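You operate a simulated robot arm through the tools that you are given. There is no shell and no other tool. Be economical: measure what you need, move in short steps, check, and stop when the job is done.

The job below is to be done with a simulated robot arm. You get a single attempt, and the scene is never put back.

## Task
Raise the fan to HIGH and cool the tall green-ring sleeve on LOW.
Fine: TALL knob FREE to lift, FIXED after; wait till the orange sticker turns grey; AIR off at the end; the fan stays level; the other sleeves stay. Where these are worked on the way, their far stop is far enough and under half their travel is too little: yellow knob marked tall.

It is judged by the outcome, as a careful person would: the job done as asked, and still so three seconds after it is handed in. It fails if anything else is knocked over, pushed out of place, dropped, spilled or broken.

## Robot
A 7-joint arm with a three-finger gripper on a trunk, on a base that drives. Base frame: it is fixed to the floor where the robot stands at the start and does not move with it; the origin is under the middle of the robot, x ahead of it, y to its left, z up. Readings come in cm, rad, newtons and seconds.
Its first joint turns from -2.897 to 2.897 rad. Places, roughly: blue knob marked air [120, 0, 70]; fan guard with dark grip [130, -10, 110]; yellow knob marked tall [120, 0, 60]; yoke of the pedestal fan [120, 0, 90]. Payload 2.69 kg.
The tool frame sits at the grasp point between the pads (the TCP): z along the fingers, y along the line on which they close. The tips reach 2.9 cm beyond it. Largest opening 12 cm; the body of the gripper starts 7.8 cm behind the TCP.
Orientation is told as [roll, pitch, yaw] about the base's x, y, z axes, in that order, counted from this pose: with the fingers straight down and closing along the base's y, the tool's x points along the base's -x, its y along +y and its z along -z.

## Interface
- The arm moves only by the tool servo_tool. Its argument "rows" is a list of rows, each a list of 7 numbers: the shift along the tool's x, y, z in m, then the turn, a rotation vector about the tool's x, y, z in rad, then the opening, from 0 (shut) to 1 (fully open). In form: [[dx, dy, dz, rx, ry, rz, hand], ...]. A call has 1 to 12 rows; each row is the pose to reach, as a shift and turn from the pose commanded when the call began, along the tool's axes at that moment. A row lasts 0.2 s, in which the tool goes at most 5 cm and 0.15 rad; a call with a longer step from one row to the next is refused whole, and so is a gripper value outside its range. A pose out of reach is approached as far as the arm can. The call stops where the force on the tool passes 40 N (or 10 N more than at its start, if that is more) or the arm is blocked; 0.2 s more then pass. Each finger halts on what it meets, pressing with about 25 N; the grip force reading is that of the motor and also rises with nothing between the fingers. The clock runs only during rows and for 0.2 s after the last one: add rows that repeat a pose to give the fingers time. The reply holds the time, the measured pose of the TCP, the force on the tool along the base axes, the opening and the grip force, in the units named above and with some noise, with the torque about the TCP (base axes, N m) and any sound that the robot's microphone picked up.
- Cameras (640 x 400 px; columns grow to the right, rows downward): "scene" is now at [33.67, 18.22, 126.34]; the picture's right is [-0.01, -1.00, 0.00], its down [-0.77, 0.01, -0.64] and it looks along [0.64, -0.01, -0.77] (base axes); focal length 296 px, centre (320, 200). "wrist" rides on the gripper at [6.3, 0, -10.4] in the tool frame; the picture's right is [0.00, 1.00, 0.00], its down [-0.83, 0.00, -0.56] and it looks along [-0.56, 0.00, 0.83] (tool axes); focal length 275 px, centre (320, 200).
- grab_frame(camera): a new picture of that camera. The clock stands still meanwhile.
- move_column(by): slides the trunk up (or, below 0, down) by that many cm; the arm and the scene camera ride with it, the base frame stays. It gives what a move gives, with no picture.
- steer(legs): drives the robot by 1 to 6 legs, each [ahead, left, turn to the left] in cm, cm and rad, along the robot's own axes; the way and the turn of a leg run together, so that a leg with both is an arc; at most 150 cm and 3.142 rad a leg. The arm and the cameras ride along, it lands a little off, and it stops where it bumps. It gives what a move gives.
- aim_head(pan, tilt): turns the head with the scene camera to pan (to the left, within 2.496 rad either way) and tilt (down, from -0.506 to 1.204), counted from straight ahead of the robot. It gives what a move gives.
- point_at(camera, pixels): there is no depth. For up to 12 entries [column, row, z] of the newest picture of that camera ("zoom" is the newest enlarged one), the place [x, y] in the base frame at which the ray of that pixel passes the height z, good to about 0.3 cm, but the place of the scene camera against the robot may be out by one fixed shift of up to 1.2 cm in any direction. The clock stands still meanwhile.
- zoom(camera, box): a new picture of the part [left, top, right, bottom] of that camera's present view, enlarged. The clock stands still meanwhile.
- sign_off(): hands the job in; it is judged then, once.

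Keep the steps short. Do not move on a guess: measure, check each grasp and each placing, and mend mistakes. In all there are 80 turns and 52 pictures (those below and enlarged ones count). Leave the gripper open and the arm clear of the work at the hand-in unless told otherwise, and finish with a single line.

The tools are called by a JSON object that holds its "fn" and its "kwargs". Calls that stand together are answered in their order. servo_tool: Moves the arm, as the interface text tells. Its arguments: {"type":"object","properties":{"rows":{"type":"array","items":{"type":"array","items":{"type":"number"}}}},"required":["rows"]} The other tools are called the same way: move_column (by) slides the trunk up or down; steer (legs) drives the base; aim_head (pan, tilt) turns the head that bears the scene camera; grab_frame (camera) takes a picture; point_at (camera, pixels) gives the place at which the rays of pixels pass given heights; zoom (camera, box) takes an enlarged picture of a part of a camera's view; sign_off () hands the job in.

At the start:

```text
t: 0.0
tool_pos: [67.68, 19.35, 75.14]
tcp_rot: [0.0, 0.0, -0.001]
ft_force: [0.8, -0.1, 0.0]
torque: [-0.02, -0.01, 0.0]
opening: 12.01
grasp_force: 0.2
trunk travel left (down, up): [-27.5, 31.1]
robot x, y, heading: [0.22, 0.0, -0.0]
head pan, tilt: [-0.01, 0.88]
```

scene: 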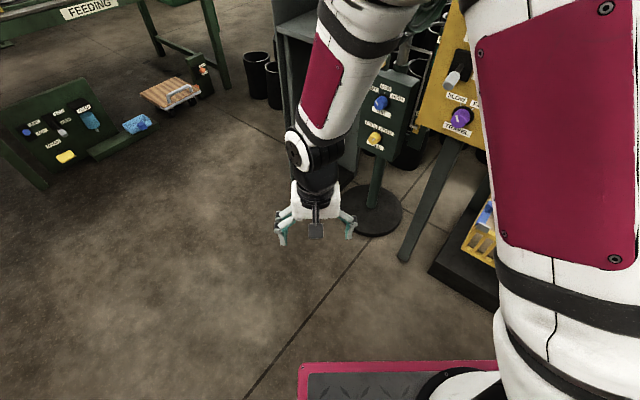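
wrist: 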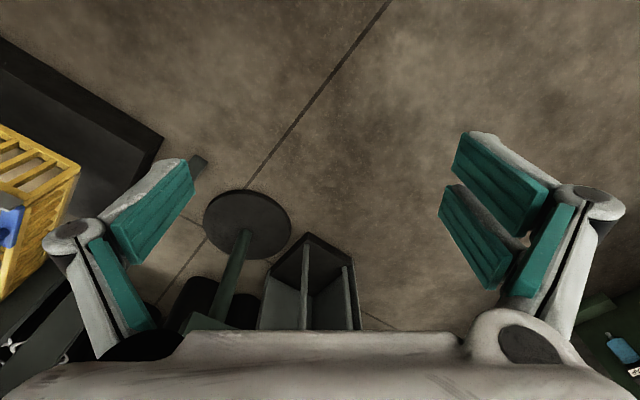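

The scene view shows the arm hiding part of the fan stand. I'll lift the head view to see the whole fan.

{"fn": "aim_head", "kwargs": {"pan": -0.1, "tilt": 0.3}}

{"fn": "grab_frame", "kwargs": {"camera": "scene"}}

```text
t: 1.0
tool_pos: [67.7, 19.39, 75.32]
tcp_rot: [-0.001, 0.0, 0.0]
ft_force: [0.1, -0.5, 0.0]
torque: [0.01, 0.02, 0.02]
opening: 11.99
grasp_force: 0.1
trunk travel left (down, up): [-27.5, 31.1]
robot x, y, heading: [-0.04, -0.19, -0.001]
head pan, tilt: [-0.099, 0.3]
```

```text
49 pictures are left
```

scene: 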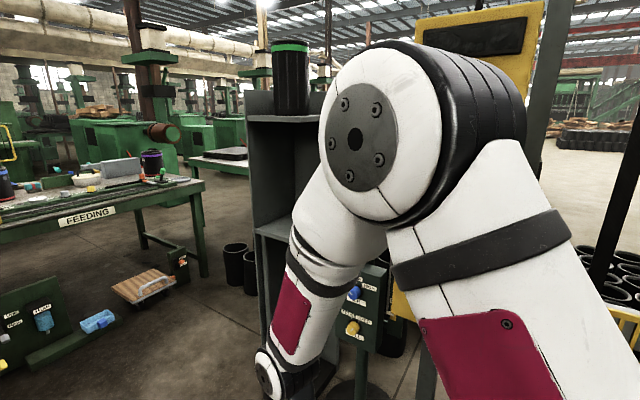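

The elbow blocks the fan. I'll swing the tool 40 cm to the right (toward -y, at x≈68, which is clear of the stands past x≈100) to open the view.

{"fn": "servo_tool", "kwargs": {"rows": [[0, -0.045, 0, 0, 0, 0, 1], [0, -0.09, 0, 0, 0, 0, 1], [0, -0.135, 0, 0, 0, 0, 1], [0, -0.18, 0, 0, 0, 0, 1], [0, -0.225, 0, 0, 0, 0, 1], [0, -0.27, 0, 0, 0, 0, 1], [0, -0.315, 0, 0, 0, 0, 1], [0, -0.36, 0, 0, 0, 0, 1], [0, -0.4, 0, 0, 0, 0, 1]]}}

{"fn": "grab_frame", "kwargs": {"camera": "scene"}}

```text
t: 3.0
tool_pos: [67.47, -20.96, 74.87]
tcp_rot: [-0.001, 0.0, 0.002]
ft_force: [0.9, 0.9, -0.4]
torque: [-0.02, 0.02, -0.03]
opening: 12.0
grasp_force: 0.0
trunk travel left (down, up): [-27.5, 31.1]
robot x, y, heading: [0.18, 0.12, 0.002]
head pan, tilt: [-0.099, 0.3]
```

```text
48 pictures are left
```

scene: 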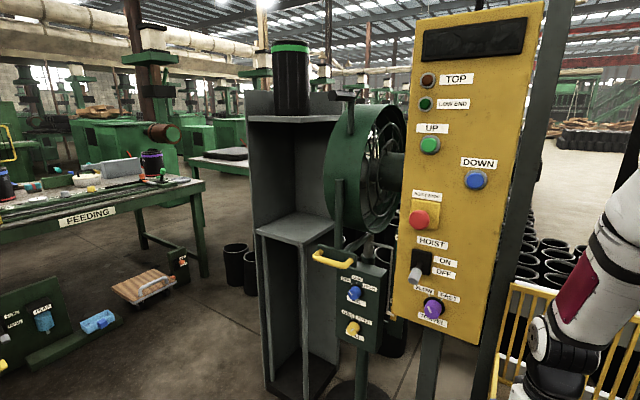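

Now the fan, knobs and sleeve stand are visible. Zoom on the fan and its control box.

{"fn": "zoom", "kwargs": {"camera": "scene", "box": [300, 230, 400, 370]}}

{"fn": "zoom", "kwargs": {"camera": "scene", "box": [240, 30, 420, 260]}}

```text
2.86 times, centred on (350, 300) of scene
```

zoom: 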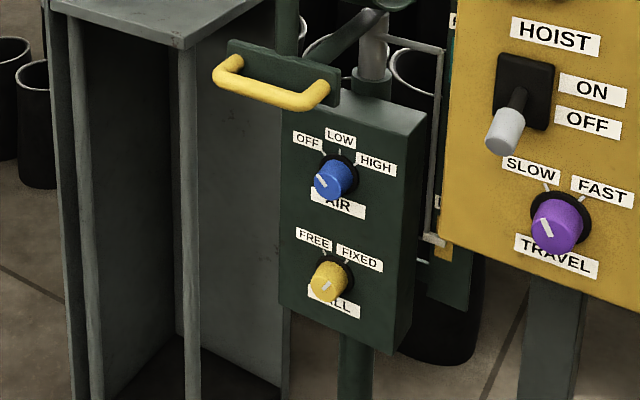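

```text
1.74 times, centred on (330, 145) of scene
```

zoom: 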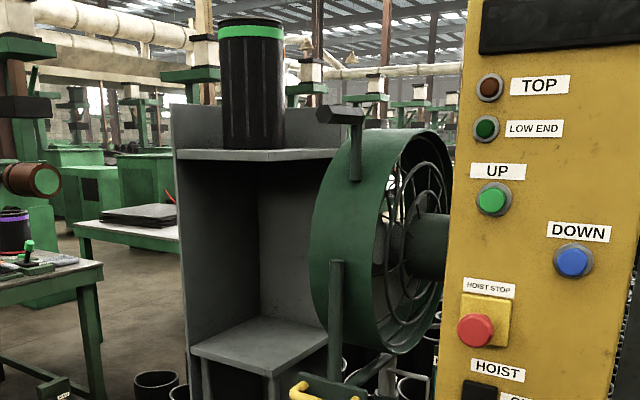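

{"fn": "zoom", "kwargs": {"camera": "scene", "box": [305, 210, 405, 275]}}

{"fn": "zoom", "kwargs": {"camera": "scene", "box": [325, 265, 390, 350]}}

```text
6.15 times, centred on (355, 242) of scene
```

zoom: 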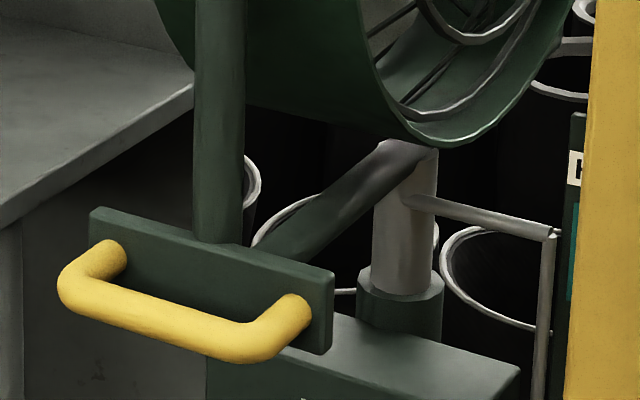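

```text
4.71 times, centred on (358, 308) of scene
```

zoom: 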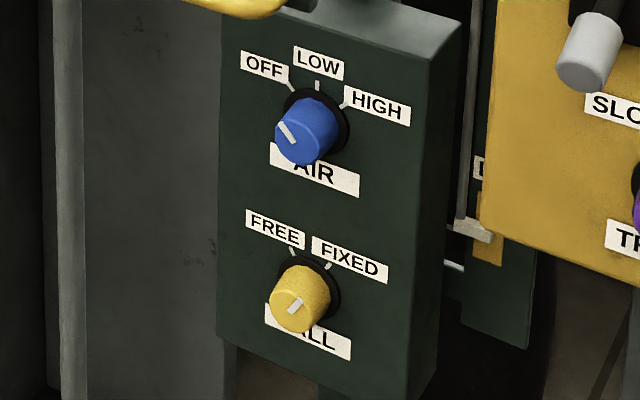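

The knobs face me; the carriage has a yellow lift handle, and the pointer rod leads to a scale half hidden behind the yellow panel. I'll record rays of the AIR knob tip (352,297), TALL knob tip (350,329), and handle middle (333,262) for triangulation.

{"fn": "point_at", "kwargs": {"camera": "scene", "pixels": [[352, 296, 65], [352, 296, 75], [350, 328, 55], [350, 328, 65], [333, 260, 75], [333, 260, 85], [347, 98, 120], [347, 98, 160]]}}

{"fn": "steer", "kwargs": {"legs": [[20, 25, 0]]}}

{"fn": "grab_frame", "kwargs": {"camera": "scene"}}

```text
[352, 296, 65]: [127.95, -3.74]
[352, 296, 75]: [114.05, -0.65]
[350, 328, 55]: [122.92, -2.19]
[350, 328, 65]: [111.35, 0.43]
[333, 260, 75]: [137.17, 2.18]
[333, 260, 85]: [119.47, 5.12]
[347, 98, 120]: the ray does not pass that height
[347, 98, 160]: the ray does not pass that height
```

```text
t: 5.1
tool_pos: [87.29, 5.13, 74.8]
tcp_rot: [-0.001, -0.001, 0.007]
ft_force: [-0.9, -0.7, -0.8]
torque: [-0.01, 0.0, 0.03]
opening: 12.01
grasp_force: 0.1
trunk travel left (down, up): [-27.5, 31.1]
robot x, y, heading: [19.06, 25.65, 0.008]
head pan, tilt: [-0.099, 0.3]
```

```text
43 pictures are left
```

scene: 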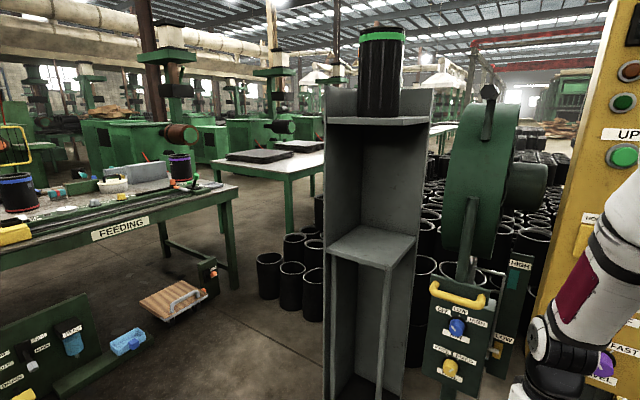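

{"fn": "zoom", "kwargs": {"camera": "scene", "box": [410, 240, 550, 400]}}

{"fn": "zoom", "kwargs": {"camera": "scene", "box": [320, 10, 550, 240]}}

{"fn": "point_at", "kwargs": {"camera": "scene", "pixels": [[457, 327, 65], [457, 327, 75], [450, 370, 55], [450, 370, 65], [458, 297, 75], [458, 297, 85]]}}

```text
2.50 times, centred on (480, 320) of scene
```

zoom: 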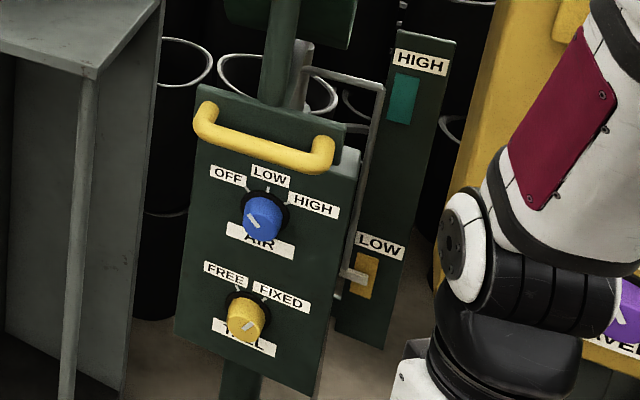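

```text
1.74 times, centred on (435, 125) of scene
```

zoom: 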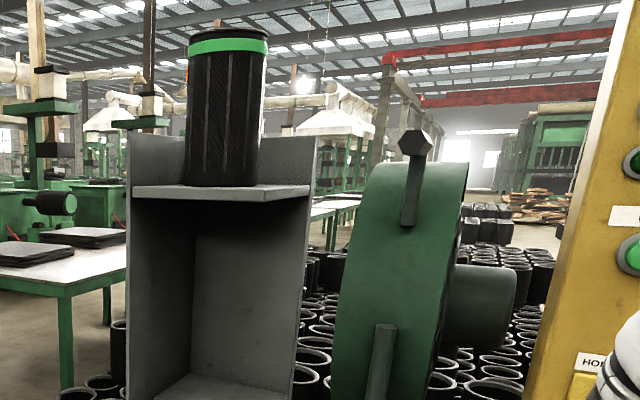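

```text
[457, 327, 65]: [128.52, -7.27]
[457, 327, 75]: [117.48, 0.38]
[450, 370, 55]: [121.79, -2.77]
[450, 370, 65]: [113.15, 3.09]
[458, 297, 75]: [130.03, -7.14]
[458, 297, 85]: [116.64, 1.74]
```

The pointer is at LOW (orange window); the HIGH window is teal. The box front looks yawed; measure its bottom edge corners (422,373), (478,398) and carriage top edge (431,275), (490,290), handle ends.

{"fn": "point_at", "kwargs": {"camera": "scene", "pixels": [[422, 372.5, 48], [478, 398, 48], [422, 372.5, 52], [478, 398, 52], [457, 326, 72], [450.5, 368, 58], [434, 290, 82], [480, 302, 82], [457, 302, 82], [493, 350, 65], [507, 263, 85], [520, 262, 85]]}}

```text
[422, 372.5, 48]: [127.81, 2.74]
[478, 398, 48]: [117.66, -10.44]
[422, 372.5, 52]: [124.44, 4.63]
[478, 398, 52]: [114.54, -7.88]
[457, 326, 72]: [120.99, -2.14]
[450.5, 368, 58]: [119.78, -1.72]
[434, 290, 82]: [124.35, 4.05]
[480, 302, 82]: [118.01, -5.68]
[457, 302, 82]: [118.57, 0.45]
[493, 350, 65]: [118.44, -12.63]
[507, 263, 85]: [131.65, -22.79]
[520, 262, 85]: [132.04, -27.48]
```

The box is yawed: its front normal is about (-0.83, +0.56), i.e. ~0.6 rad. Next I swing the fingers level (about tool y by -1.57) while going 12 cm ahead at z≈75, clear of the box (x≥115).

{"fn": "servo_tool", "kwargs": {"rows": [[-0.01, 0.003, 0, 0, -0.143, 0, 1], [-0.02, 0.006, 0, 0, -0.286, 0, 1], [-0.03, 0.01, 0, 0, -0.429, 0, 1], [-0.04, 0.013, 0, 0, -0.571, 0, 1], [-0.05, 0.016, 0, 0, -0.714, 0, 1], [-0.06, 0.02, 0, 0, -0.857, 0, 1], [-0.07, 0.023, 0, 0, -1.0, 0, 1], [-0.08, 0.026, 0, 0, -1.142, 0, 1], [-0.09, 0.03, 0, 0, -1.285, 0, 1], [-0.1, 0.03, 0, 0, -1.428, 0, 1], [-0.11, 0.03, 0, 0, -1.571, 0, 1], [-0.11, 0.03, 0, 0, -1.571, 0, 1]]}}

```text
t: 7.7
tool_pos: [98.15, 8.53, 74.8]
tcp_rot: [-3.063, -1.569, 3.073]
ft_force: [0.3, 0.4, 0.1]
torque: [-0.01, -0.03, 0.04]
opening: 12.02
grasp_force: 0.0
trunk travel left (down, up): [-27.5, 31.1]
robot x, y, heading: [19.38, 25.71, 0.007]
head pan, tilt: [-0.099, 0.3]
```

Level now. Yaw the tool by -0.6 rad (turn +0.6 about tool x, which points down) and go to 20 cm in front of the TALL knob, (103, 9.6, 58).

{"fn": "servo_tool", "kwargs": {"rows": [[0.03, 0.002, 0.01, 0.12, 0, 0, 1], [0.065, 0.004, 0.02, 0.24, 0, 0, 1], [0.1, 0.006, 0.03, 0.36, 0, 0, 1], [0.135, 0.008, 0.04, 0.48, 0, 0, 1], [0.168, 0.01, 0.05, 0.6, 0, 0, 1], [0.168, 0.01, 0.05, 0.6, 0, 0, 1]]}}

{"fn": "grab_frame", "kwargs": {"camera": "wrist"}}

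{"fn": "grab_frame", "kwargs": {"camera": "scene"}}

```text
t: 9.1
tool_pos: [103.32, 9.44, 58.04]
tcp_rot: [2.623, -1.572, 3.068]
ft_force: [-0.6, 0.1, -0.1]
torque: [0.0, 0.01, -0.04]
opening: 12.01
grasp_force: 0.1
trunk travel left (down, up): [-27.5, 31.1]
robot x, y, heading: [19.36, 25.7, 0.01]
head pan, tilt: [-0.099, 0.3]
```

```text
40 pictures are left
```

wrist: 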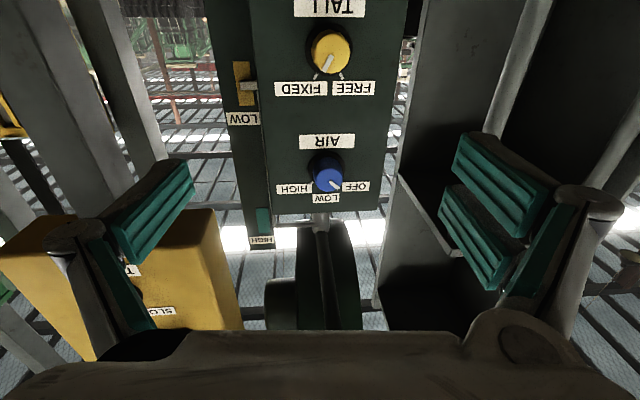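

```text
39 pictures are left
```

scene: 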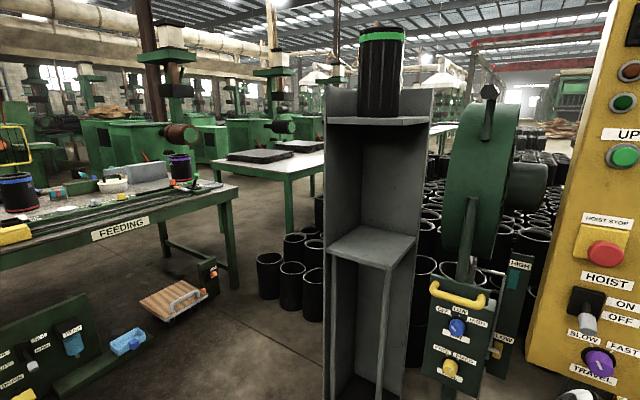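

The wrist view shows TALL knob at (330,50), now at FIXED; the box edges are symmetrical so the yaw is right. I estimate knob 3.5 cm lower, 1 cm to tool +y, and 19 cm ahead. Move 10 cm closer and align.

{"fn": "servo_tool", "kwargs": {"rows": [[0.015, 0.005, 0.02, 0, 0, 0, 1], [0.03, 0.01, 0.05, 0, 0, 0, 1], [0.033, 0.01, 0.08, 0, 0, 0, 1], [0.035, 0.01, 0.1, 0, 0, 0, 1], [0.035, 0.01, 0.1, 0, 0, 0, 1]]}}

{"fn": "grab_frame", "kwargs": {"camera": "wrist"}}

```text
t: 10.3
tool_pos: [111.95, 4.84, 54.74]
tcp_rot: [2.272, -1.572, -2.865]
ft_force: [0.1, 0.0, -1.2]
torque: [0.01, -0.04, -0.01]
opening: 11.99
grasp_force: 0.0
trunk travel left (down, up): [-27.5, 31.1]
robot x, y, heading: [20.0, 25.59, 0.007]
head pan, tilt: [-0.099, 0.3]
```

```text
38 pictures are left
```

wrist: 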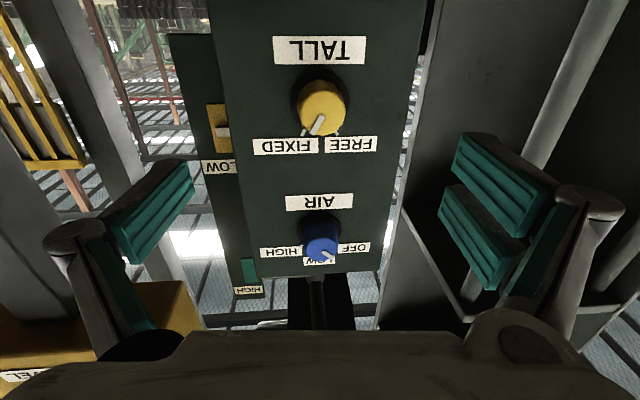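

Refined: TALL knob face is ~14 cm ahead, 0.5 cm above tool axis, laterally centred. Advance 8 cm and recheck.

{"fn": "servo_tool", "kwargs": {"rows": [[-0.002, 0, 0.025, 0, 0, 0, 1], [-0.004, 0, 0.05, 0, 0, 0, 1], [-0.005, 0, 0.08, 0, 0, 0, 1], [-0.005, 0, 0.08, 0, 0, 0, 1]]}}

{"fn": "grab_frame", "kwargs": {"camera": "wrist"}}

```text
t: 11.3
tool_pos: [118.41, 0.17, 55.2]
tcp_rot: [0.486, -1.571, -1.075]
ft_force: [-0.4, 0.7, -0.8]
torque: [0.0, 0.0, 0.01]
opening: 11.99
grasp_force: 0.1
trunk travel left (down, up): [-27.5, 31.1]
robot x, y, heading: [19.55, 25.88, 0.008]
head pan, tilt: [-0.099, 0.3]
```

```text
37 pictures are left
```

wrist: 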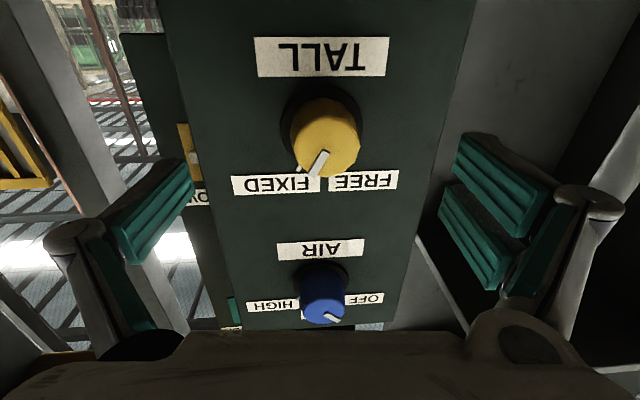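

TALL knob face ~(325,142): about 6 cm ahead, 0.4 cm higher, 0.3 cm to +y; diameter ~4 cm. Advance 5.2 cm and close on it.

{"fn": "servo_tool", "kwargs": {"rows": [[-0.004, 0.003, 0.02, 0, 0, 0, 1], [-0.004, 0.003, 0.04, 0, 0, 0, 1], [-0.004, 0.003, 0.052, 0, 0, 0, 1], [-0.004, 0.003, 0.052, 0, 0, 0, 0.6]]}}

{"fn": "grab_frame", "kwargs": {"camera": "wrist"}}

```text
t: 12.3
tool_pos: [122.56, -2.71, 55.23]
tcp_rot: [-1.787, -1.567, 1.18]
ft_force: [-39.6, 12.4, 17.3]
torque: [-0.98, 0.28, -2.41]
opening: 9.65
grasp_force: 18.6
trunk travel left (down, up): [-27.5, 31.1]
robot x, y, heading: [19.36, 25.65, 0.008]
head pan, tilt: [-0.099, 0.3]
stopped in row 4: the force on the tool passed its limit at 49 N (the readings are from after the stop); the commanded pose is now the measured one
```

```text
36 pictures are left
```

wrist: 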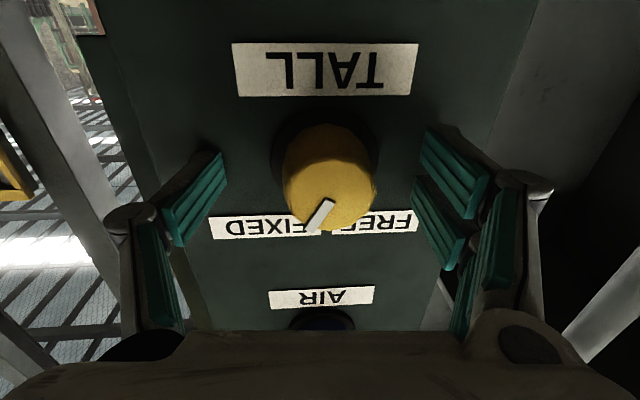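

Something touched the panel (49 N along the normal) as fingers closed: too deep. Retract 1.2 cm, and shift 0.3 cm to +y.

{"fn": "servo_tool", "kwargs": {"rows": [[0, 0, -0.006, 0, 0, 0, 0.8], [0, 0.003, -0.012, 0, 0, 0, 0.8], [0, 0.003, -0.012, 0, 0, 0, 0.8]]}}

{"fn": "grab_frame", "kwargs": {"camera": "wrist"}}

```text
t: 13.1
tool_pos: [122.21, -1.68, 55.23]
tcp_rot: [-1.17, -1.569, 0.569]
ft_force: [1.4, -0.1, -0.5]
torque: [0.03, -0.01, 0.0]
opening: 9.59
grasp_force: 0.1
trunk travel left (down, up): [-27.5, 31.1]
robot x, y, heading: [19.12, 25.91, 0.004]
head pan, tilt: [-0.099, 0.3]
```

```text
35 pictures are left
```

wrist: 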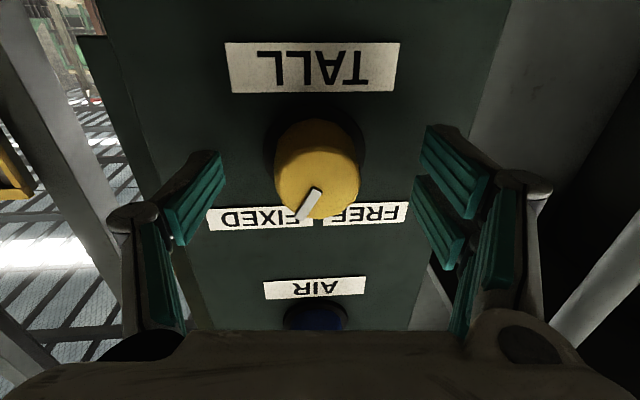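

Clear of the panel; knob centred between fingers. Close on the knob.

{"fn": "servo_tool", "kwargs": {"rows": [[0, -0.001, 0, 0, 0, 0, 0.5], [0, -0.001, 0, 0, 0, 0, 0.3], [0, -0.001, 0, 0, 0, 0, 0.2], [0, -0.001, 0, 0, 0, 0, 0.2]]}}

{"fn": "grab_frame", "kwargs": {"camera": "wrist"}}

```text
t: 14.1
tool_pos: [121.99, -1.94, 55.15]
tcp_rot: [-1.013, -1.569, 0.409]
ft_force: [-14.1, -10.8, 1.1]
torque: [-0.17, -0.19, -0.51]
opening: 4.11
grasp_force: 45.1
trunk travel left (down, up): [-27.5, 31.1]
robot x, y, heading: [19.83, 25.41, 0.009]
head pan, tilt: [-0.099, 0.3]
```

```text
34 pictures are left
```

wrist: 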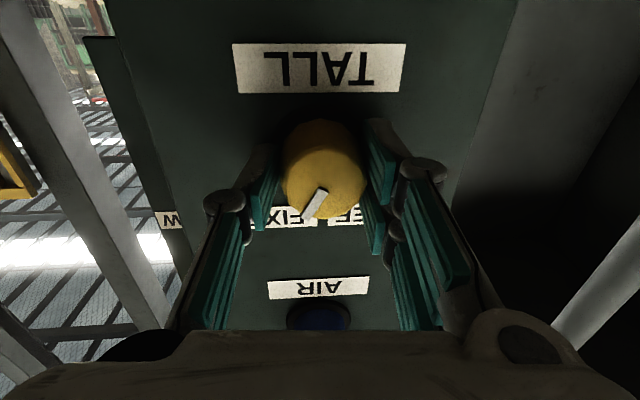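

Gripped at 4.1 cm. Turn to FREE: from the front that's counter-clockwise, i.e. -rz about tool z.

{"fn": "servo_tool", "kwargs": {"rows": [[0, -0.002, 0, 0, 0, -0.12, 0.2], [0, -0.002, 0, 0, 0, -0.24, 0.2], [0, -0.002, 0, 0, 0, -0.36, 0.2], [0, -0.002, 0, 0, 0, -0.48, 0.2], [0, -0.002, 0, 0, 0, -0.6, 0.2], [0, -0.002, 0, 0, 0, -0.72, 0.2], [0, -0.002, 0, 0, 0, -0.84, 0.2], [0, -0.002, 0, 0, 0, -0.96, 0.2]]}}

{"fn": "grab_frame", "kwargs": {"camera": "wrist"}}

```text
t: 15.9
tool_pos: [121.95, -1.71, 55.21]
tcp_rot: [-1.568, -0.605, 0.966]
ft_force: [-8.7, -6.5, -2.5]
torque: [0.43, 0.55, -0.44]
opening: 4.09
grasp_force: 44.8
trunk travel left (down, up): [-27.5, 31.1]
robot x, y, heading: [19.67, 25.65, 0.005]
head pan, tilt: [-0.099, 0.3]
```

```text
33 pictures are left
```

wrist: 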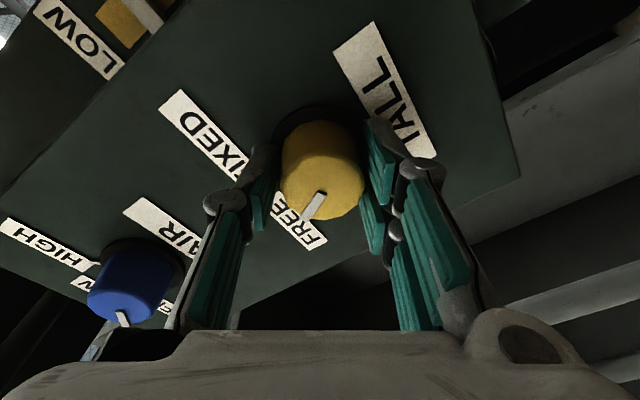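

The tick now points at FREE. Push a little more to feel the stop.

{"fn": "servo_tool", "kwargs": {"rows": [[0, 0, 0, 0, 0, -0.07, 0.2], [0, 0, 0, 0, 0, -0.14, 0.2], [0, 0, 0, 0, 0, -0.21, 0.2], [0, 0, 0, 0, 0, -0.28, 0.2]]}}

{"fn": "grab_frame", "kwargs": {"camera": "wrist"}}

```text
t: 16.9
tool_pos: [122.08, -1.74, 55.18]
tcp_rot: [-1.571, -0.328, 0.974]
ft_force: [-8.9, 5.5, -4.7]
torque: [0.46, -0.14, 0.26]
opening: 4.11
grasp_force: 45.2
trunk travel left (down, up): [-27.5, 31.1]
robot x, y, heading: [19.46, 25.72, 0.01]
head pan, tilt: [-0.099, 0.3]
```

```text
32 pictures are left
```

wrist: 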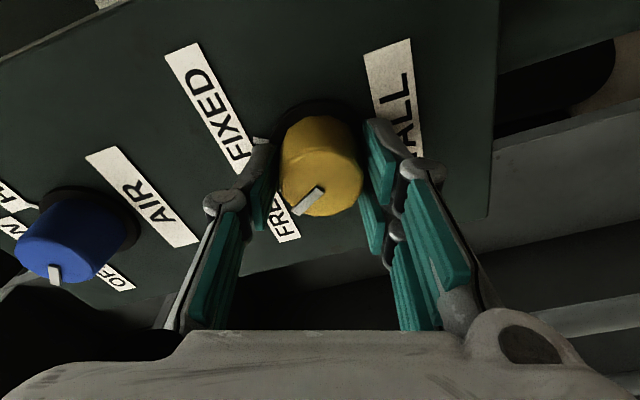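

The knob slipped inside the fingers: it is at the FREE stop. Open and back off 20 cm along the tool axis, then look.

{"fn": "servo_tool", "kwargs": {"rows": [[0, 0, 0, 0, 0, 0, 0.7], [0, 0, 0, 0, 0, 0, 0.7], [0, 0, -0.04, 0, 0, 0, 0.7], [0, 0, -0.08, 0, 0, -0.11, 0.7], [0, 0, -0.12, 0, 0, -0.22, 0.7], [0, 0, -0.16, 0, 0, -0.33, 0.7], [0, 0, -0.2, 0, 0, -0.33, 0.7], [0, 0, -0.2, 0, 0, -0.33, 0.7]]}}

{"fn": "grab_frame", "kwargs": {"camera": "wrist"}}

{"fn": "zoom", "kwargs": {"camera": "scene", "box": [410, 240, 550, 400]}}

```text
t: 18.7
tool_pos: [105.49, 9.64, 55.12]
tcp_rot: [-1.571, 0.002, 0.969]
ft_force: [0.6, 0.3, -0.3]
torque: [0.02, 0.01, -0.01]
opening: 8.41
grasp_force: 0.0
trunk travel left (down, up): [-27.5, 31.1]
robot x, y, heading: [19.33, 25.83, 0.004]
head pan, tilt: [-0.099, 0.3]
```

```text
31 pictures are left
```

wrist: 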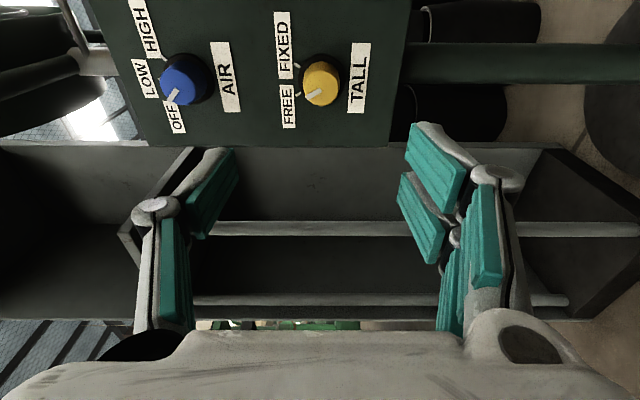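

```text
2.50 times, centred on (480, 320) of scene
```

zoom: 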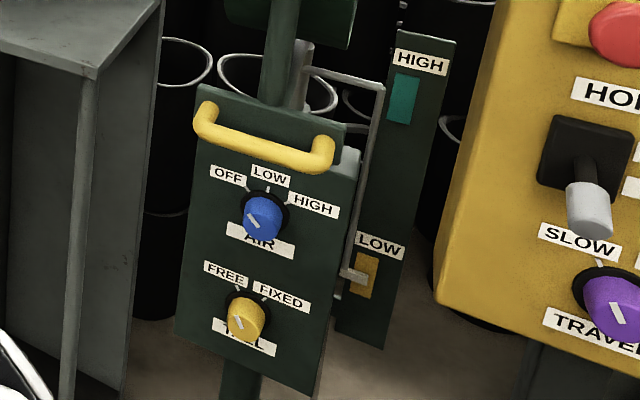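

FREE is confirmed and the fan stayed put. Tool y now points down; raise 27 cm to the handle's height, still 20 cm back, and look.

{"fn": "servo_tool", "kwargs": {"rows": [[0, -0.04, 0, 0, 0, 0, 0.7], [0, -0.08, 0, 0, 0, 0, 0.7], [0, -0.12, 0, 0, 0, 0, 0.7], [0, -0.16, 0, 0, 0, 0, 0.7], [0, -0.2, 0, 0, 0, 0, 0.7], [0, -0.24, 0, 0, 0, 0, 0.7], [0, -0.26, 0, 0, 0, 0, 0.7], [0, -0.26, 0, 0, 0, 0, 0.7]]}}

{"fn": "grab_frame", "kwargs": {"camera": "wrist"}}

```text
t: 20.5
tool_pos: [105.31, 9.2, 81.19]
tcp_rot: [-1.568, 0.001, 0.969]
ft_force: [-0.8, 0.3, 0.9]
torque: [0.01, -0.02, -0.04]
opening: 8.39
grasp_force: 0.0
trunk travel left (down, up): [-27.5, 31.1]
robot x, y, heading: [19.47, 25.85, 0.007]
head pan, tilt: [-0.099, 0.3]
```

```text
29 pictures are left
```

wrist: 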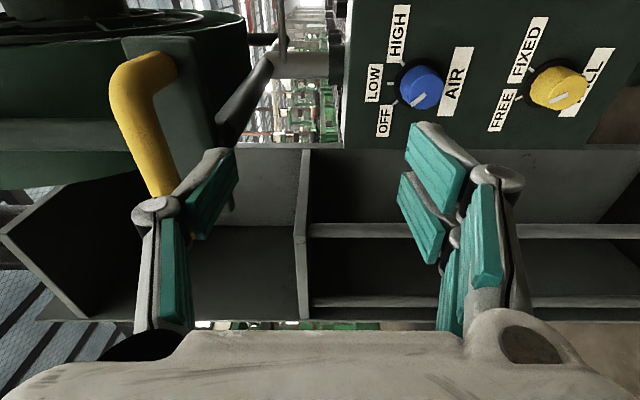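

The handle is still higher (left in picture). Raise another 10 cm.

{"fn": "servo_tool", "kwargs": {"rows": [[0, -0.04, 0, 0, 0, 0, 0.7], [0, -0.08, 0, 0, 0, 0, 0.7], [0, -0.1, 0, 0, 0, 0, 0.7], [0, -0.1, 0, 0, 0, 0, 0.7]]}}

{"fn": "grab_frame", "kwargs": {"camera": "wrist"}}

{"fn": "grab_frame", "kwargs": {"camera": "scene"}}

```text
t: 21.5
tool_pos: [105.18, 9.35, 91.29]
tcp_rot: [-1.568, 0.001, 0.972]
ft_force: [-0.8, 0.6, 0.3]
torque: [0.01, 0.02, 0.0]
opening: 8.38
grasp_force: 0.1
trunk travel left (down, up): [-27.5, 31.1]
robot x, y, heading: [19.51, 25.69, 0.006]
head pan, tilt: [-0.099, 0.3]
```

```text
28 pictures are left
```

wrist: 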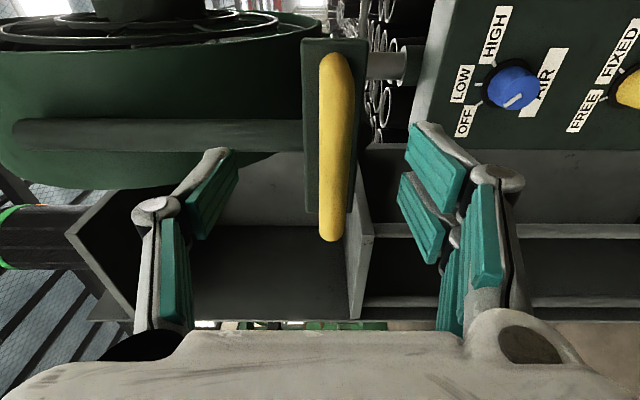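

```text
27 pictures are left
```

scene: 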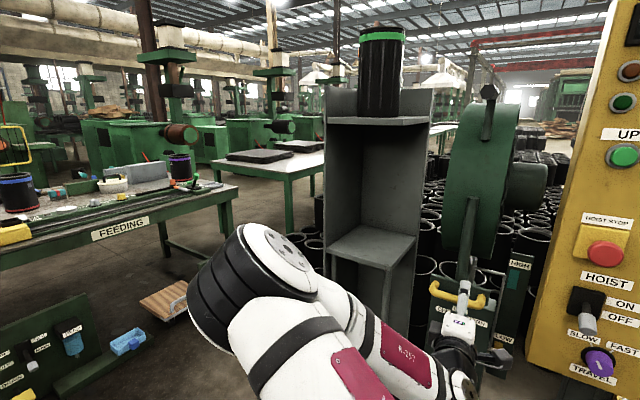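

The bar is at col 333, rows 55–240: about 0.8 cm below the axis and ~3 cm ahead. Lower 0.8 cm and advance 3 cm.

{"fn": "servo_tool", "kwargs": {"rows": [[0, 0.008, 0, 0, 0, 0, 0.7], [0, 0.008, 0.015, 0, 0, 0, 0.7], [-0.003, 0.008, 0.03, 0, 0, 0, 0.7], [-0.003, 0.008, 0.03, 0, 0, 0, 0.7]]}}

{"fn": "grab_frame", "kwargs": {"camera": "wrist"}}

```text
t: 22.5
tool_pos: [107.95, 7.98, 90.54]
tcp_rot: [-1.571, 0.0, 0.969]
ft_force: [0.7, -0.4, -0.2]
torque: [-0.02, -0.01, -0.01]
opening: 8.43
grasp_force: 0.0
trunk travel left (down, up): [-27.5, 31.1]
robot x, y, heading: [19.5, 25.57, 0.008]
head pan, tilt: [-0.099, 0.3]
```

```text
26 pictures are left
```

wrist: 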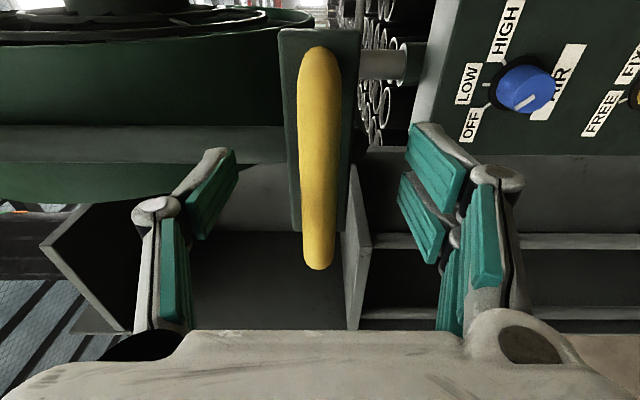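

Bar is between the fingers at TCP depth. Close on it.

{"fn": "servo_tool", "kwargs": {"rows": [[0, 0, 0.003, 0, 0, 0, 0.4], [0, 0, 0.003, 0, 0, 0, 0.2], [0, 0, 0.003, 0, 0, 0, 0.05], [0, 0, 0.003, 0, 0, 0, 0.05]]}}

{"fn": "grab_frame", "kwargs": {"camera": "wrist"}}

```text
t: 23.5
tool_pos: [108.38, 7.91, 90.45]
tcp_rot: [-1.575, 0.0, 0.971]
ft_force: [2.1, -1.1, 8.4]
torque: [-0.16, 0.02, 0.02]
opening: 1.67
grasp_force: 42.0
trunk travel left (down, up): [-27.5, 31.1]
robot x, y, heading: [19.36, 25.53, 0.004]
head pan, tilt: [-0.099, 0.3]
```

```text
25 pictures are left
```

wrist: 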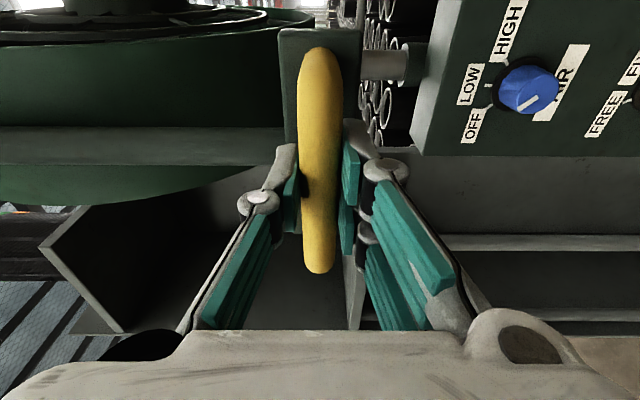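

Bar held (1.7 cm). Lift gently 6 cm as a test.

{"fn": "servo_tool", "kwargs": {"rows": [[0, -0.008, 0, 0, 0, 0, 0.05], [0, -0.018, 0, 0, 0, 0, 0.05], [0, -0.03, 0, 0, 0, 0, 0.05], [0, -0.042, 0, 0, 0, 0, 0.05], [0, -0.052, 0, 0, 0, 0, 0.05], [0, -0.06, 0, 0, 0, 0, 0.05]]}}

{"fn": "zoom", "kwargs": {"camera": "scene", "box": [410, 210, 570, 370]}}

```text
t: 24.9
tool_pos: [108.3, 7.84, 96.36]
tcp_rot: [-1.57, 0.001, 0.969]
ft_force: [-31.9, 16.9, -1.7]
torque: [-0.01, 0.05, -0.19]
opening: 1.68
grasp_force: 43.0
trunk travel left (down, up): [-27.5, 31.1]
robot x, y, heading: [19.59, 25.74, 0.007]
head pan, tilt: [-0.099, 0.3]
```

```text
2.50 times, centred on (490, 290) of scene
```

zoom: 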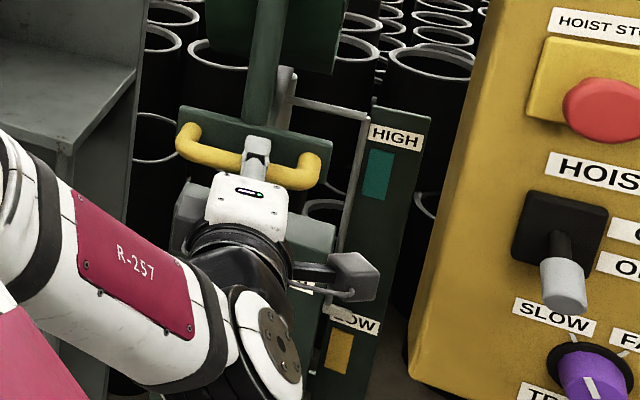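

The carriage rises; the pointer left LOW. But 36 N pushes back along the tool axis; ease back 0.3 cm and read.

{"fn": "servo_tool", "kwargs": {"rows": [[0, 0, -0.002, 0, 0, 0, 0.05], [0, 0, -0.003, 0, 0, 0, 0.05]]}}

```text
t: 25.5
tool_pos: [108.27, 7.84, 96.37]
tcp_rot: [-1.572, 0.0, 0.97]
ft_force: [11.3, -13.5, -1.4]
torque: [-0.11, 0.13, 0.83]
opening: 1.69
grasp_force: 42.9
trunk travel left (down, up): [-27.5, 31.1]
robot x, y, heading: [19.65, 25.78, 0.004]
head pan, tilt: [-0.099, 0.3]
```

Stiff contact; now -17 N the other way, near neutral. Lift 8 cm more with slight compensation.

{"fn": "servo_tool", "kwargs": {"rows": [[0, -0.01, 0, 0, 0, 0, 0.05], [0, -0.022, 0, 0, 0, 0, 0.05], [0, -0.034, 0, 0, 0, 0, 0.05], [0, -0.046, -0.0005, 0, 0, 0, 0.05], [0, -0.058, -0.001, 0, 0, 0, 0.05], [0, -0.07, -0.001, 0, 0, 0, 0.05], [0, -0.08, -0.001, 0, 0, 0, 0.05]]}}

```text
t: 27.1
tool_pos: [108.4, 7.89, 104.41]
tcp_rot: [-1.571, 0.001, 0.971]
ft_force: [29.8, -24.8, -1.9]
torque: [-0.04, 0.02, -0.12]
opening: 1.7
grasp_force: 42.6
trunk travel left (down, up): [-27.5, 31.1]
robot x, y, heading: [19.76, 25.36, 0.005]
head pan, tilt: [-0.099, 0.3]
```

Now pulling 38 N; ease forward 0.2 cm and lift 5 cm.

{"fn": "servo_tool", "kwargs": {"rows": [[0, 0, 0.002, 0, 0, 0, 0.05], [0, -0.01, 0.002, 0, 0, 0, 0.05], [0, -0.02, 0.002, 0, 0, 0, 0.05], [0, -0.03, 0.002, 0, 0, 0, 0.05], [0, -0.04, 0.002, 0, 0, 0, 0.05], [0, -0.05, 0.002, 0, 0, 0, 0.05]]}}

{"fn": "zoom", "kwargs": {"camera": "scene", "box": [410, 190, 570, 350]}}

```text
t: 28.5
tool_pos: [108.3, 8.06, 109.28]
tcp_rot: [-1.571, 0.001, 0.97]
ft_force: [22.4, -14.2, -0.7]
torque: [-0.16, -0.02, -0.13]
opening: 1.68
grasp_force: 41.8
trunk travel left (down, up): [-27.5, 31.1]
robot x, y, heading: [19.73, 25.47, 0.008]
head pan, tilt: [-0.099, 0.3]
```

```text
2.50 times, centred on (490, 270) of scene
```

zoom: 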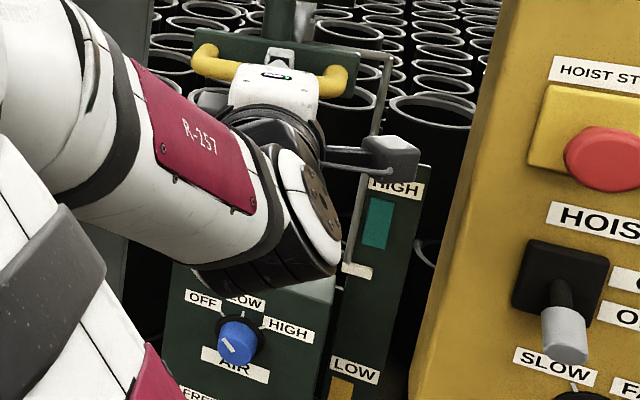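

Pointer at row 270, HIGH window centre at row 222: roughly 7 cm to go. Lift 5 cm more.

{"fn": "servo_tool", "kwargs": {"rows": [[0, 0, 0.001, 0, 0, 0, 0.05], [0, -0.01, 0.001, 0, 0, 0, 0.05], [0, -0.02, 0.001, 0, 0, 0, 0.05], [0, -0.03, 0.001, 0, 0, 0, 0.05], [0, -0.04, 0.001, 0, 0, 0, 0.05], [0, -0.05, 0.001, 0, 0, 0, 0.05]]}}

{"fn": "zoom", "kwargs": {"camera": "scene", "box": [460, 210, 560, 310]}}

```text
t: 29.9
tool_pos: [108.25, 7.85, 114.39]
tcp_rot: [-1.573, -0.001, 0.969]
ft_force: [2.8, -2.7, -2.2]
torque: [-0.1, 0.02, -0.2]
opening: 1.66
grasp_force: 42.4
trunk travel left (down, up): [-27.5, 31.1]
robot x, y, heading: [19.58, 25.52, 0.006]
head pan, tilt: [-0.099, 0.3]
```

```text
4.00 times, centred on (510, 260) of scene
```

zoom: 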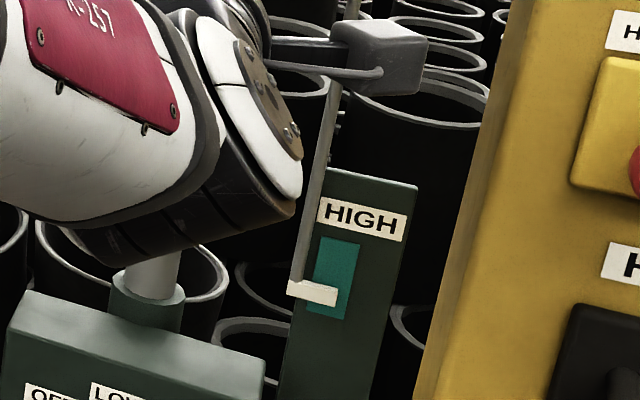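

Pointer is within the teal window but low of centre; lift 1.0 cm more.

{"fn": "servo_tool", "kwargs": {"rows": [[0, -0.005, 0, 0, 0, 0, 0.05], [0, -0.01, 0, 0, 0, 0, 0.05], [0, -0.01, 0, 0, 0, 0, 0.05]]}}

{"fn": "zoom", "kwargs": {"camera": "scene", "box": [460, 210, 560, 310]}}

```text
t: 30.7
tool_pos: [108.27, 7.91, 115.44]
tcp_rot: [-1.571, -0.002, 0.969]
ft_force: [-10.3, 2.1, -2.6]
torque: [-0.15, 0.17, -0.19]
opening: 1.7
grasp_force: 42.5
trunk travel left (down, up): [-27.5, 31.1]
robot x, y, heading: [19.79, 25.69, 0.006]
head pan, tilt: [-0.099, 0.3]
```

```text
4.00 times, centred on (510, 260) of scene
```

zoom: 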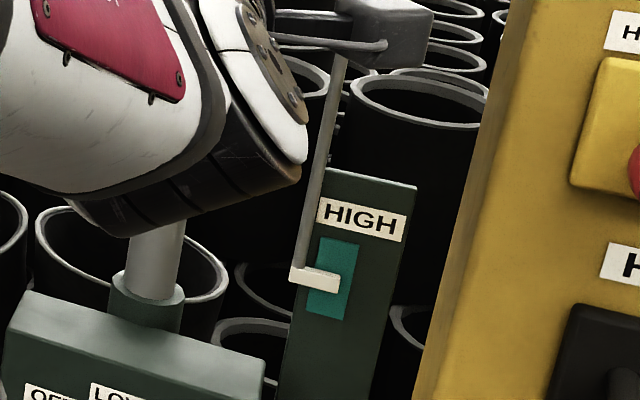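

Pointer sits at the middle of HIGH; vertical force is ~0, so it's balanced. Open just slightly and see whether it holds.

{"fn": "servo_tool", "kwargs": {"rows": [[0, 0, 0, 0, 0, 0, 0.3], [0, 0, 0, 0, 0, 0, 0.3], [0, 0, 0, 0, 0, 0, 0.3], [0, 0, 0, 0, 0, 0, 0.3]]}}

{"fn": "grab_frame", "kwargs": {"camera": "wrist"}}

{"fn": "zoom", "kwargs": {"camera": "scene", "box": [460, 210, 560, 310]}}

```text
t: 31.7
tool_pos: [108.34, 7.89, 115.37]
tcp_rot: [-1.568, 0.001, 0.97]
ft_force: [0.1, 0.0, -0.4]
torque: [0.0, 0.03, 0.0]
opening: 3.62
grasp_force: 0.2
trunk travel left (down, up): [-27.5, 31.1]
robot x, y, heading: [19.65, 25.85, 0.01]
head pan, tilt: [-0.099, 0.3]
```

```text
20 pictures are left
```

wrist: 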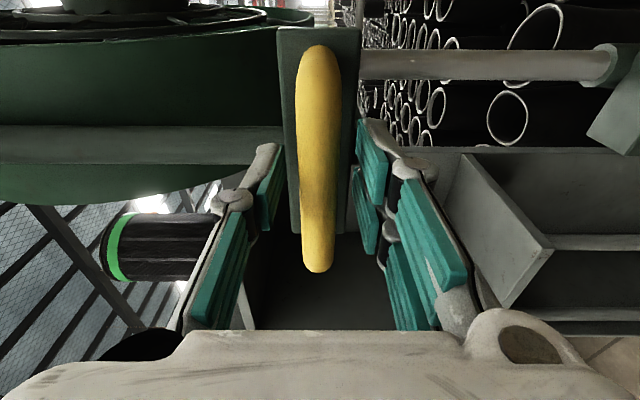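

```text
4.00 times, centred on (510, 260) of scene
```

zoom: 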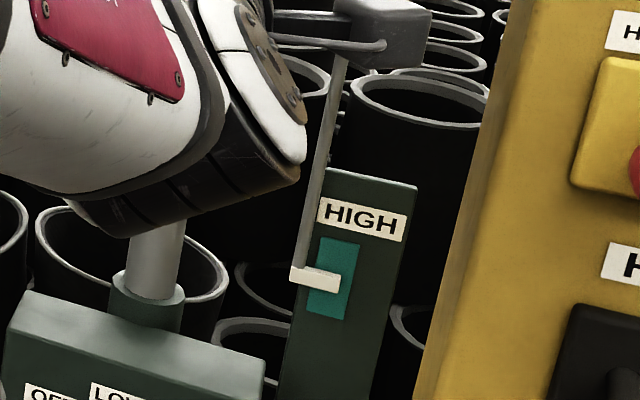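

It holds by itself. Open, back off 8 cm, and start down toward the TALL knob.

{"fn": "servo_tool", "kwargs": {"rows": [[0, 0, 0, 0, 0, 0, 0.6], [0, 0, -0.04, 0, 0, 0, 0.6], [0, 0, -0.08, 0, 0, 0, 0.6], [0, 0.045, -0.08, 0, 0, 0, 0.6], [0, 0.09, -0.08, 0, 0, 0, 0.6], [0, 0.135, -0.08, 0, 0, 0, 0.6], [0, 0.18, -0.08, 0, 0, 0, 0.6], [0, 0.225, -0.08, 0, 0, 0, 0.6], [0, 0.27, -0.08, 0, 0, 0, 0.6], [0, 0.315, -0.08, 0, 0, 0, 0.6], [0, 0.36, -0.08, 0, 0, 0, 0.6], [0, 0.405, -0.08, 0, 0, 0, 0.6]]}}

{"fn": "servo_tool", "kwargs": {"rows": [[0, 0.04, 0, 0, 0, 0, 0.6], [0, 0.08, 0.0, 0, 0, 0, 0.6], [0, 0.12, 0.0, 0, 0, 0, 0.6], [0, 0.16, 0.0, 0, 0, 0, 0.6], [0, 0.197, 0.03, 0, 0, 0, 0.6], [0, 0.197, 0.06, 0, 0, 0, 0.6], [0.002, 0.197, 0.1, 0, 0, 0, 0.6], [0.002, 0.197, 0.13, 0, 0, 0, 0.6], [0.002, 0.197, 0.13, 0, 0, 0, 0.6]]}}

{"fn": "grab_frame", "kwargs": {"camera": "wrist"}}

```text
t: 34.3
tool_pos: [101.6, 12.56, 74.75]
tcp_rot: [-1.571, 0.0, 0.969]
ft_force: [0.2, 0.8, -0.2]
torque: [-0.02, 0.05, -0.01]
opening: 7.22
grasp_force: 0.1
trunk travel left (down, up): [-27.5, 31.1]
robot x, y, heading: [19.72, 25.84, 0.003]
head pan, tilt: [-0.099, 0.3]
```

```text
t: 36.3
tool_pos: [112.11, 4.71, 55.16]
tcp_rot: [-1.571, 0.001, 0.971]
ft_force: [0.6, 0.1, -0.7]
torque: [0.0, -0.02, 0.0]
opening: 7.19
grasp_force: 0.0
trunk travel left (down, up): [-27.5, 31.1]
robot x, y, heading: [19.28, 25.62, 0.005]
head pan, tilt: [-0.099, 0.3]
```

```text
18 pictures are left
```

wrist: 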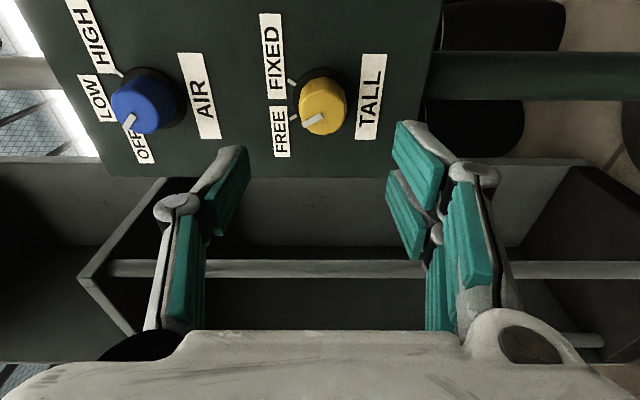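

Knob lies on the axis (col 321). Advance 11.6 cm and close on it.

{"fn": "servo_tool", "kwargs": {"rows": [[-0.001, 0, 0.04, 0, 0, 0, 0.6], [-0.002, 0, 0.08, 0, 0, 0, 0.6], [-0.003, 0, 0.105, 0, 0, 0, 0.6], [-0.003, 0, 0.115, 0, 0, 0, 0.6], [-0.003, 0, 0.115, 0, 0, 0, 0.4], [-0.003, 0, 0.115, 0, 0, 0, 0.2], [-0.003, 0, 0.115, 0, 0, 0, 0.2]]}}

{"fn": "grab_frame", "kwargs": {"camera": "wrist"}}

```text
t: 37.9
tool_pos: [121.91, -1.34, 54.87]
tcp_rot: [-1.565, 0.002, 0.97]
ft_force: [5.6, -1.7, -15.9]
torque: [0.56, 0.58, 0.43]
opening: 4.06
grasp_force: 45.1
trunk travel left (down, up): [-27.5, 31.1]
robot x, y, heading: [19.14, 25.79, 0.005]
head pan, tilt: [-0.099, 0.3]
```

```text
17 pictures are left
```

wrist: 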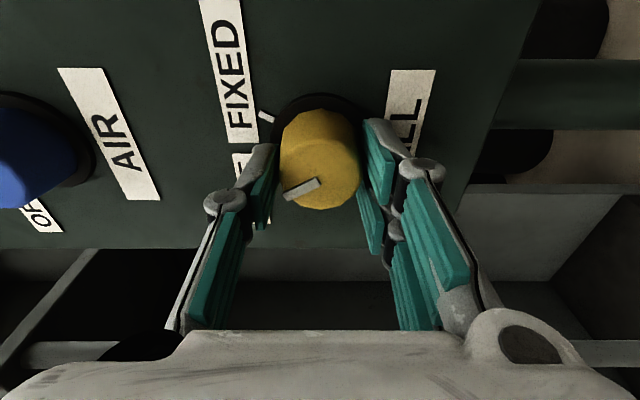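

Held (4.06 cm). Ease 0.15 cm down and turn to FIXED: +rz, 1.25 rad, to its stop.

{"fn": "servo_tool", "kwargs": {"rows": [[0, 0.001, 0, 0, 0, 0.12, 0.2], [0, 0.001, 0, 0, 0, 0.24, 0.2], [0, 0.001, 0, 0, 0, 0.36, 0.2], [0, 0.001, 0, 0, 0, 0.48, 0.2], [0, 0.001, 0, 0, 0, 0.6, 0.2], [0, 0.001, 0, 0, 0, 0.72, 0.2], [0, 0.001, 0, 0, 0, 0.84, 0.2], [0, 0.001, 0, 0, 0, 0.96, 0.2], [0, 0.001, 0, 0, 0, 1.08, 0.2], [0, 0.001, 0, 0, 0, 1.2, 0.2], [0, 0.001, 0, 0, 0, 1.25, 0.2]]}}

{"fn": "grab_frame", "kwargs": {"camera": "wrist"}}

```text
t: 40.3
tool_pos: [121.66, -1.69, 55.12]
tcp_rot: [-1.574, -1.251, 0.966]
ft_force: [-16.3, -16.4, 18.1]
torque: [-1.04, -0.35, -0.74]
opening: 4.06
grasp_force: 45.3
trunk travel left (down, up): [-27.5, 31.1]
robot x, y, heading: [19.21, 25.66, 0.009]
head pan, tilt: [-0.099, 0.3]
```

```text
16 pictures are left
```

wrist: 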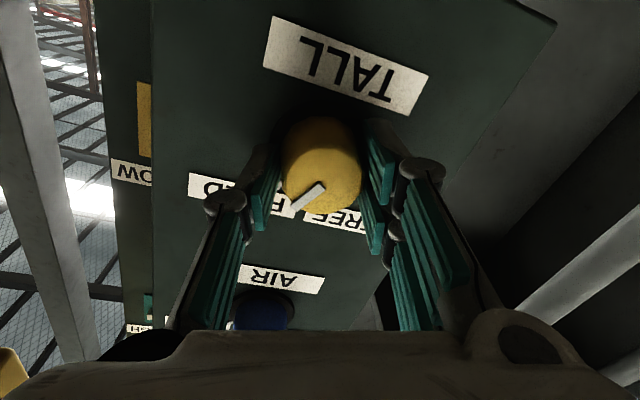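

The knob slipped in the fingers at the end → FIXED stop. Release, back off 9 cm, square the hand up (+0.32), and check.

{"fn": "servo_tool", "kwargs": {"rows": [[0, 0, 0, 0, 0, 0, 0.7], [0, 0, 0, 0, 0, 0, 0.7], [0, 0, -0.03, 0, 0, 0, 0.7], [0, 0, -0.06, 0, 0, 0.1, 0.7], [0, 0, -0.09, 0, 0, 0.22, 0.7], [0, 0, -0.09, 0, 0, 0.32, 0.7], [0, 0, -0.09, 0, 0, 0.32, 0.7]]}}

{"fn": "servo_tool", "kwargs": {"rows": [[-0.04, 0, 0, 0, 0, 0, 0.7], [-0.08, 0, 0, 0, 0, 0, 0.7], [-0.12, 0, 0, 0, 0, 0, 0.7], [-0.155, 0, 0, 0, 0, 0, 0.7], [-0.155, 0, 0, 0, 0, 0, 0.7]]}}

{"fn": "grab_frame", "kwargs": {"camera": "wrist"}}

```text
t: 41.9
tool_pos: [114.46, 3.56, 55.01]
tcp_rot: [-0.48, -1.569, -0.121]
ft_force: [-0.2, -0.4, 0.6]
torque: [0.01, 0.06, -0.03]
opening: 8.39
grasp_force: 0.0
trunk travel left (down, up): [-27.5, 31.1]
robot x, y, heading: [19.68, 25.73, 0.006]
head pan, tilt: [-0.099, 0.3]
```

```text
t: 43.1
tool_pos: [114.33, 3.7, 70.73]
tcp_rot: [-0.924, -1.569, 0.323]
ft_force: [0.3, 0.3, -1.0]
torque: [-0.02, 0.0, -0.03]
opening: 8.4
grasp_force: 0.0
trunk travel left (down, up): [-27.5, 31.1]
robot x, y, heading: [19.61, 25.33, 0.01]
head pan, tilt: [-0.099, 0.3]
```

```text
15 pictures are left
```

wrist: 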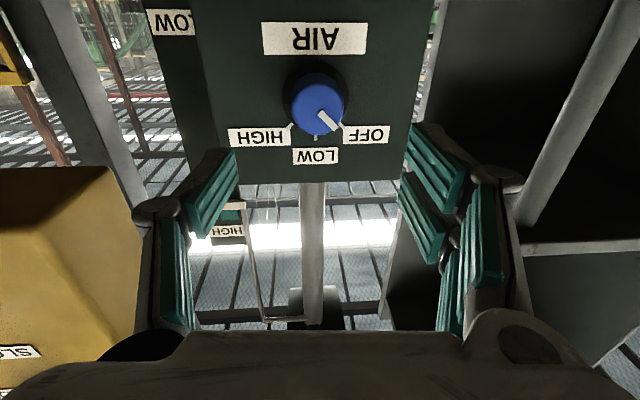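

TALL set; AIR knob at (320,108), pointing OFF. It's ~0.3 cm below the axis. Advance 8.9 cm, then look before closing.

{"fn": "servo_tool", "kwargs": {"rows": [[0.002, 0, 0.03, 0, 0, 0, 0.6], [0.003, 0, 0.06, 0, 0, 0, 0.6], [0.003, 0, 0.08, 0, 0, 0, 0.6], [0.003, 0, 0.089, 0, 0, 0, 0.6], [0.003, 0, 0.089, 0, 0, 0, 0.6]]}}

{"fn": "grab_frame", "kwargs": {"camera": "wrist"}}

```text
t: 44.3
tool_pos: [121.86, -1.57, 70.44]
tcp_rot: [-1.0, -1.569, 0.401]
ft_force: [-0.4, 0.1, -0.4]
torque: [0.0, 0.03, 0.03]
opening: 7.2
grasp_force: 0.1
trunk travel left (down, up): [-27.5, 31.1]
robot x, y, heading: [19.5, 25.8, 0.007]
head pan, tilt: [-0.099, 0.3]
```

```text
14 pictures are left
```

wrist: 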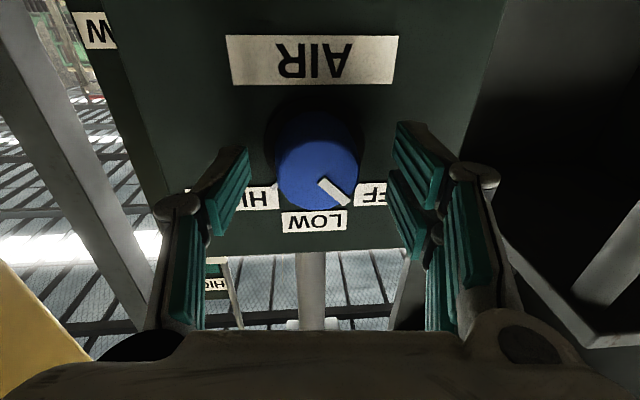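

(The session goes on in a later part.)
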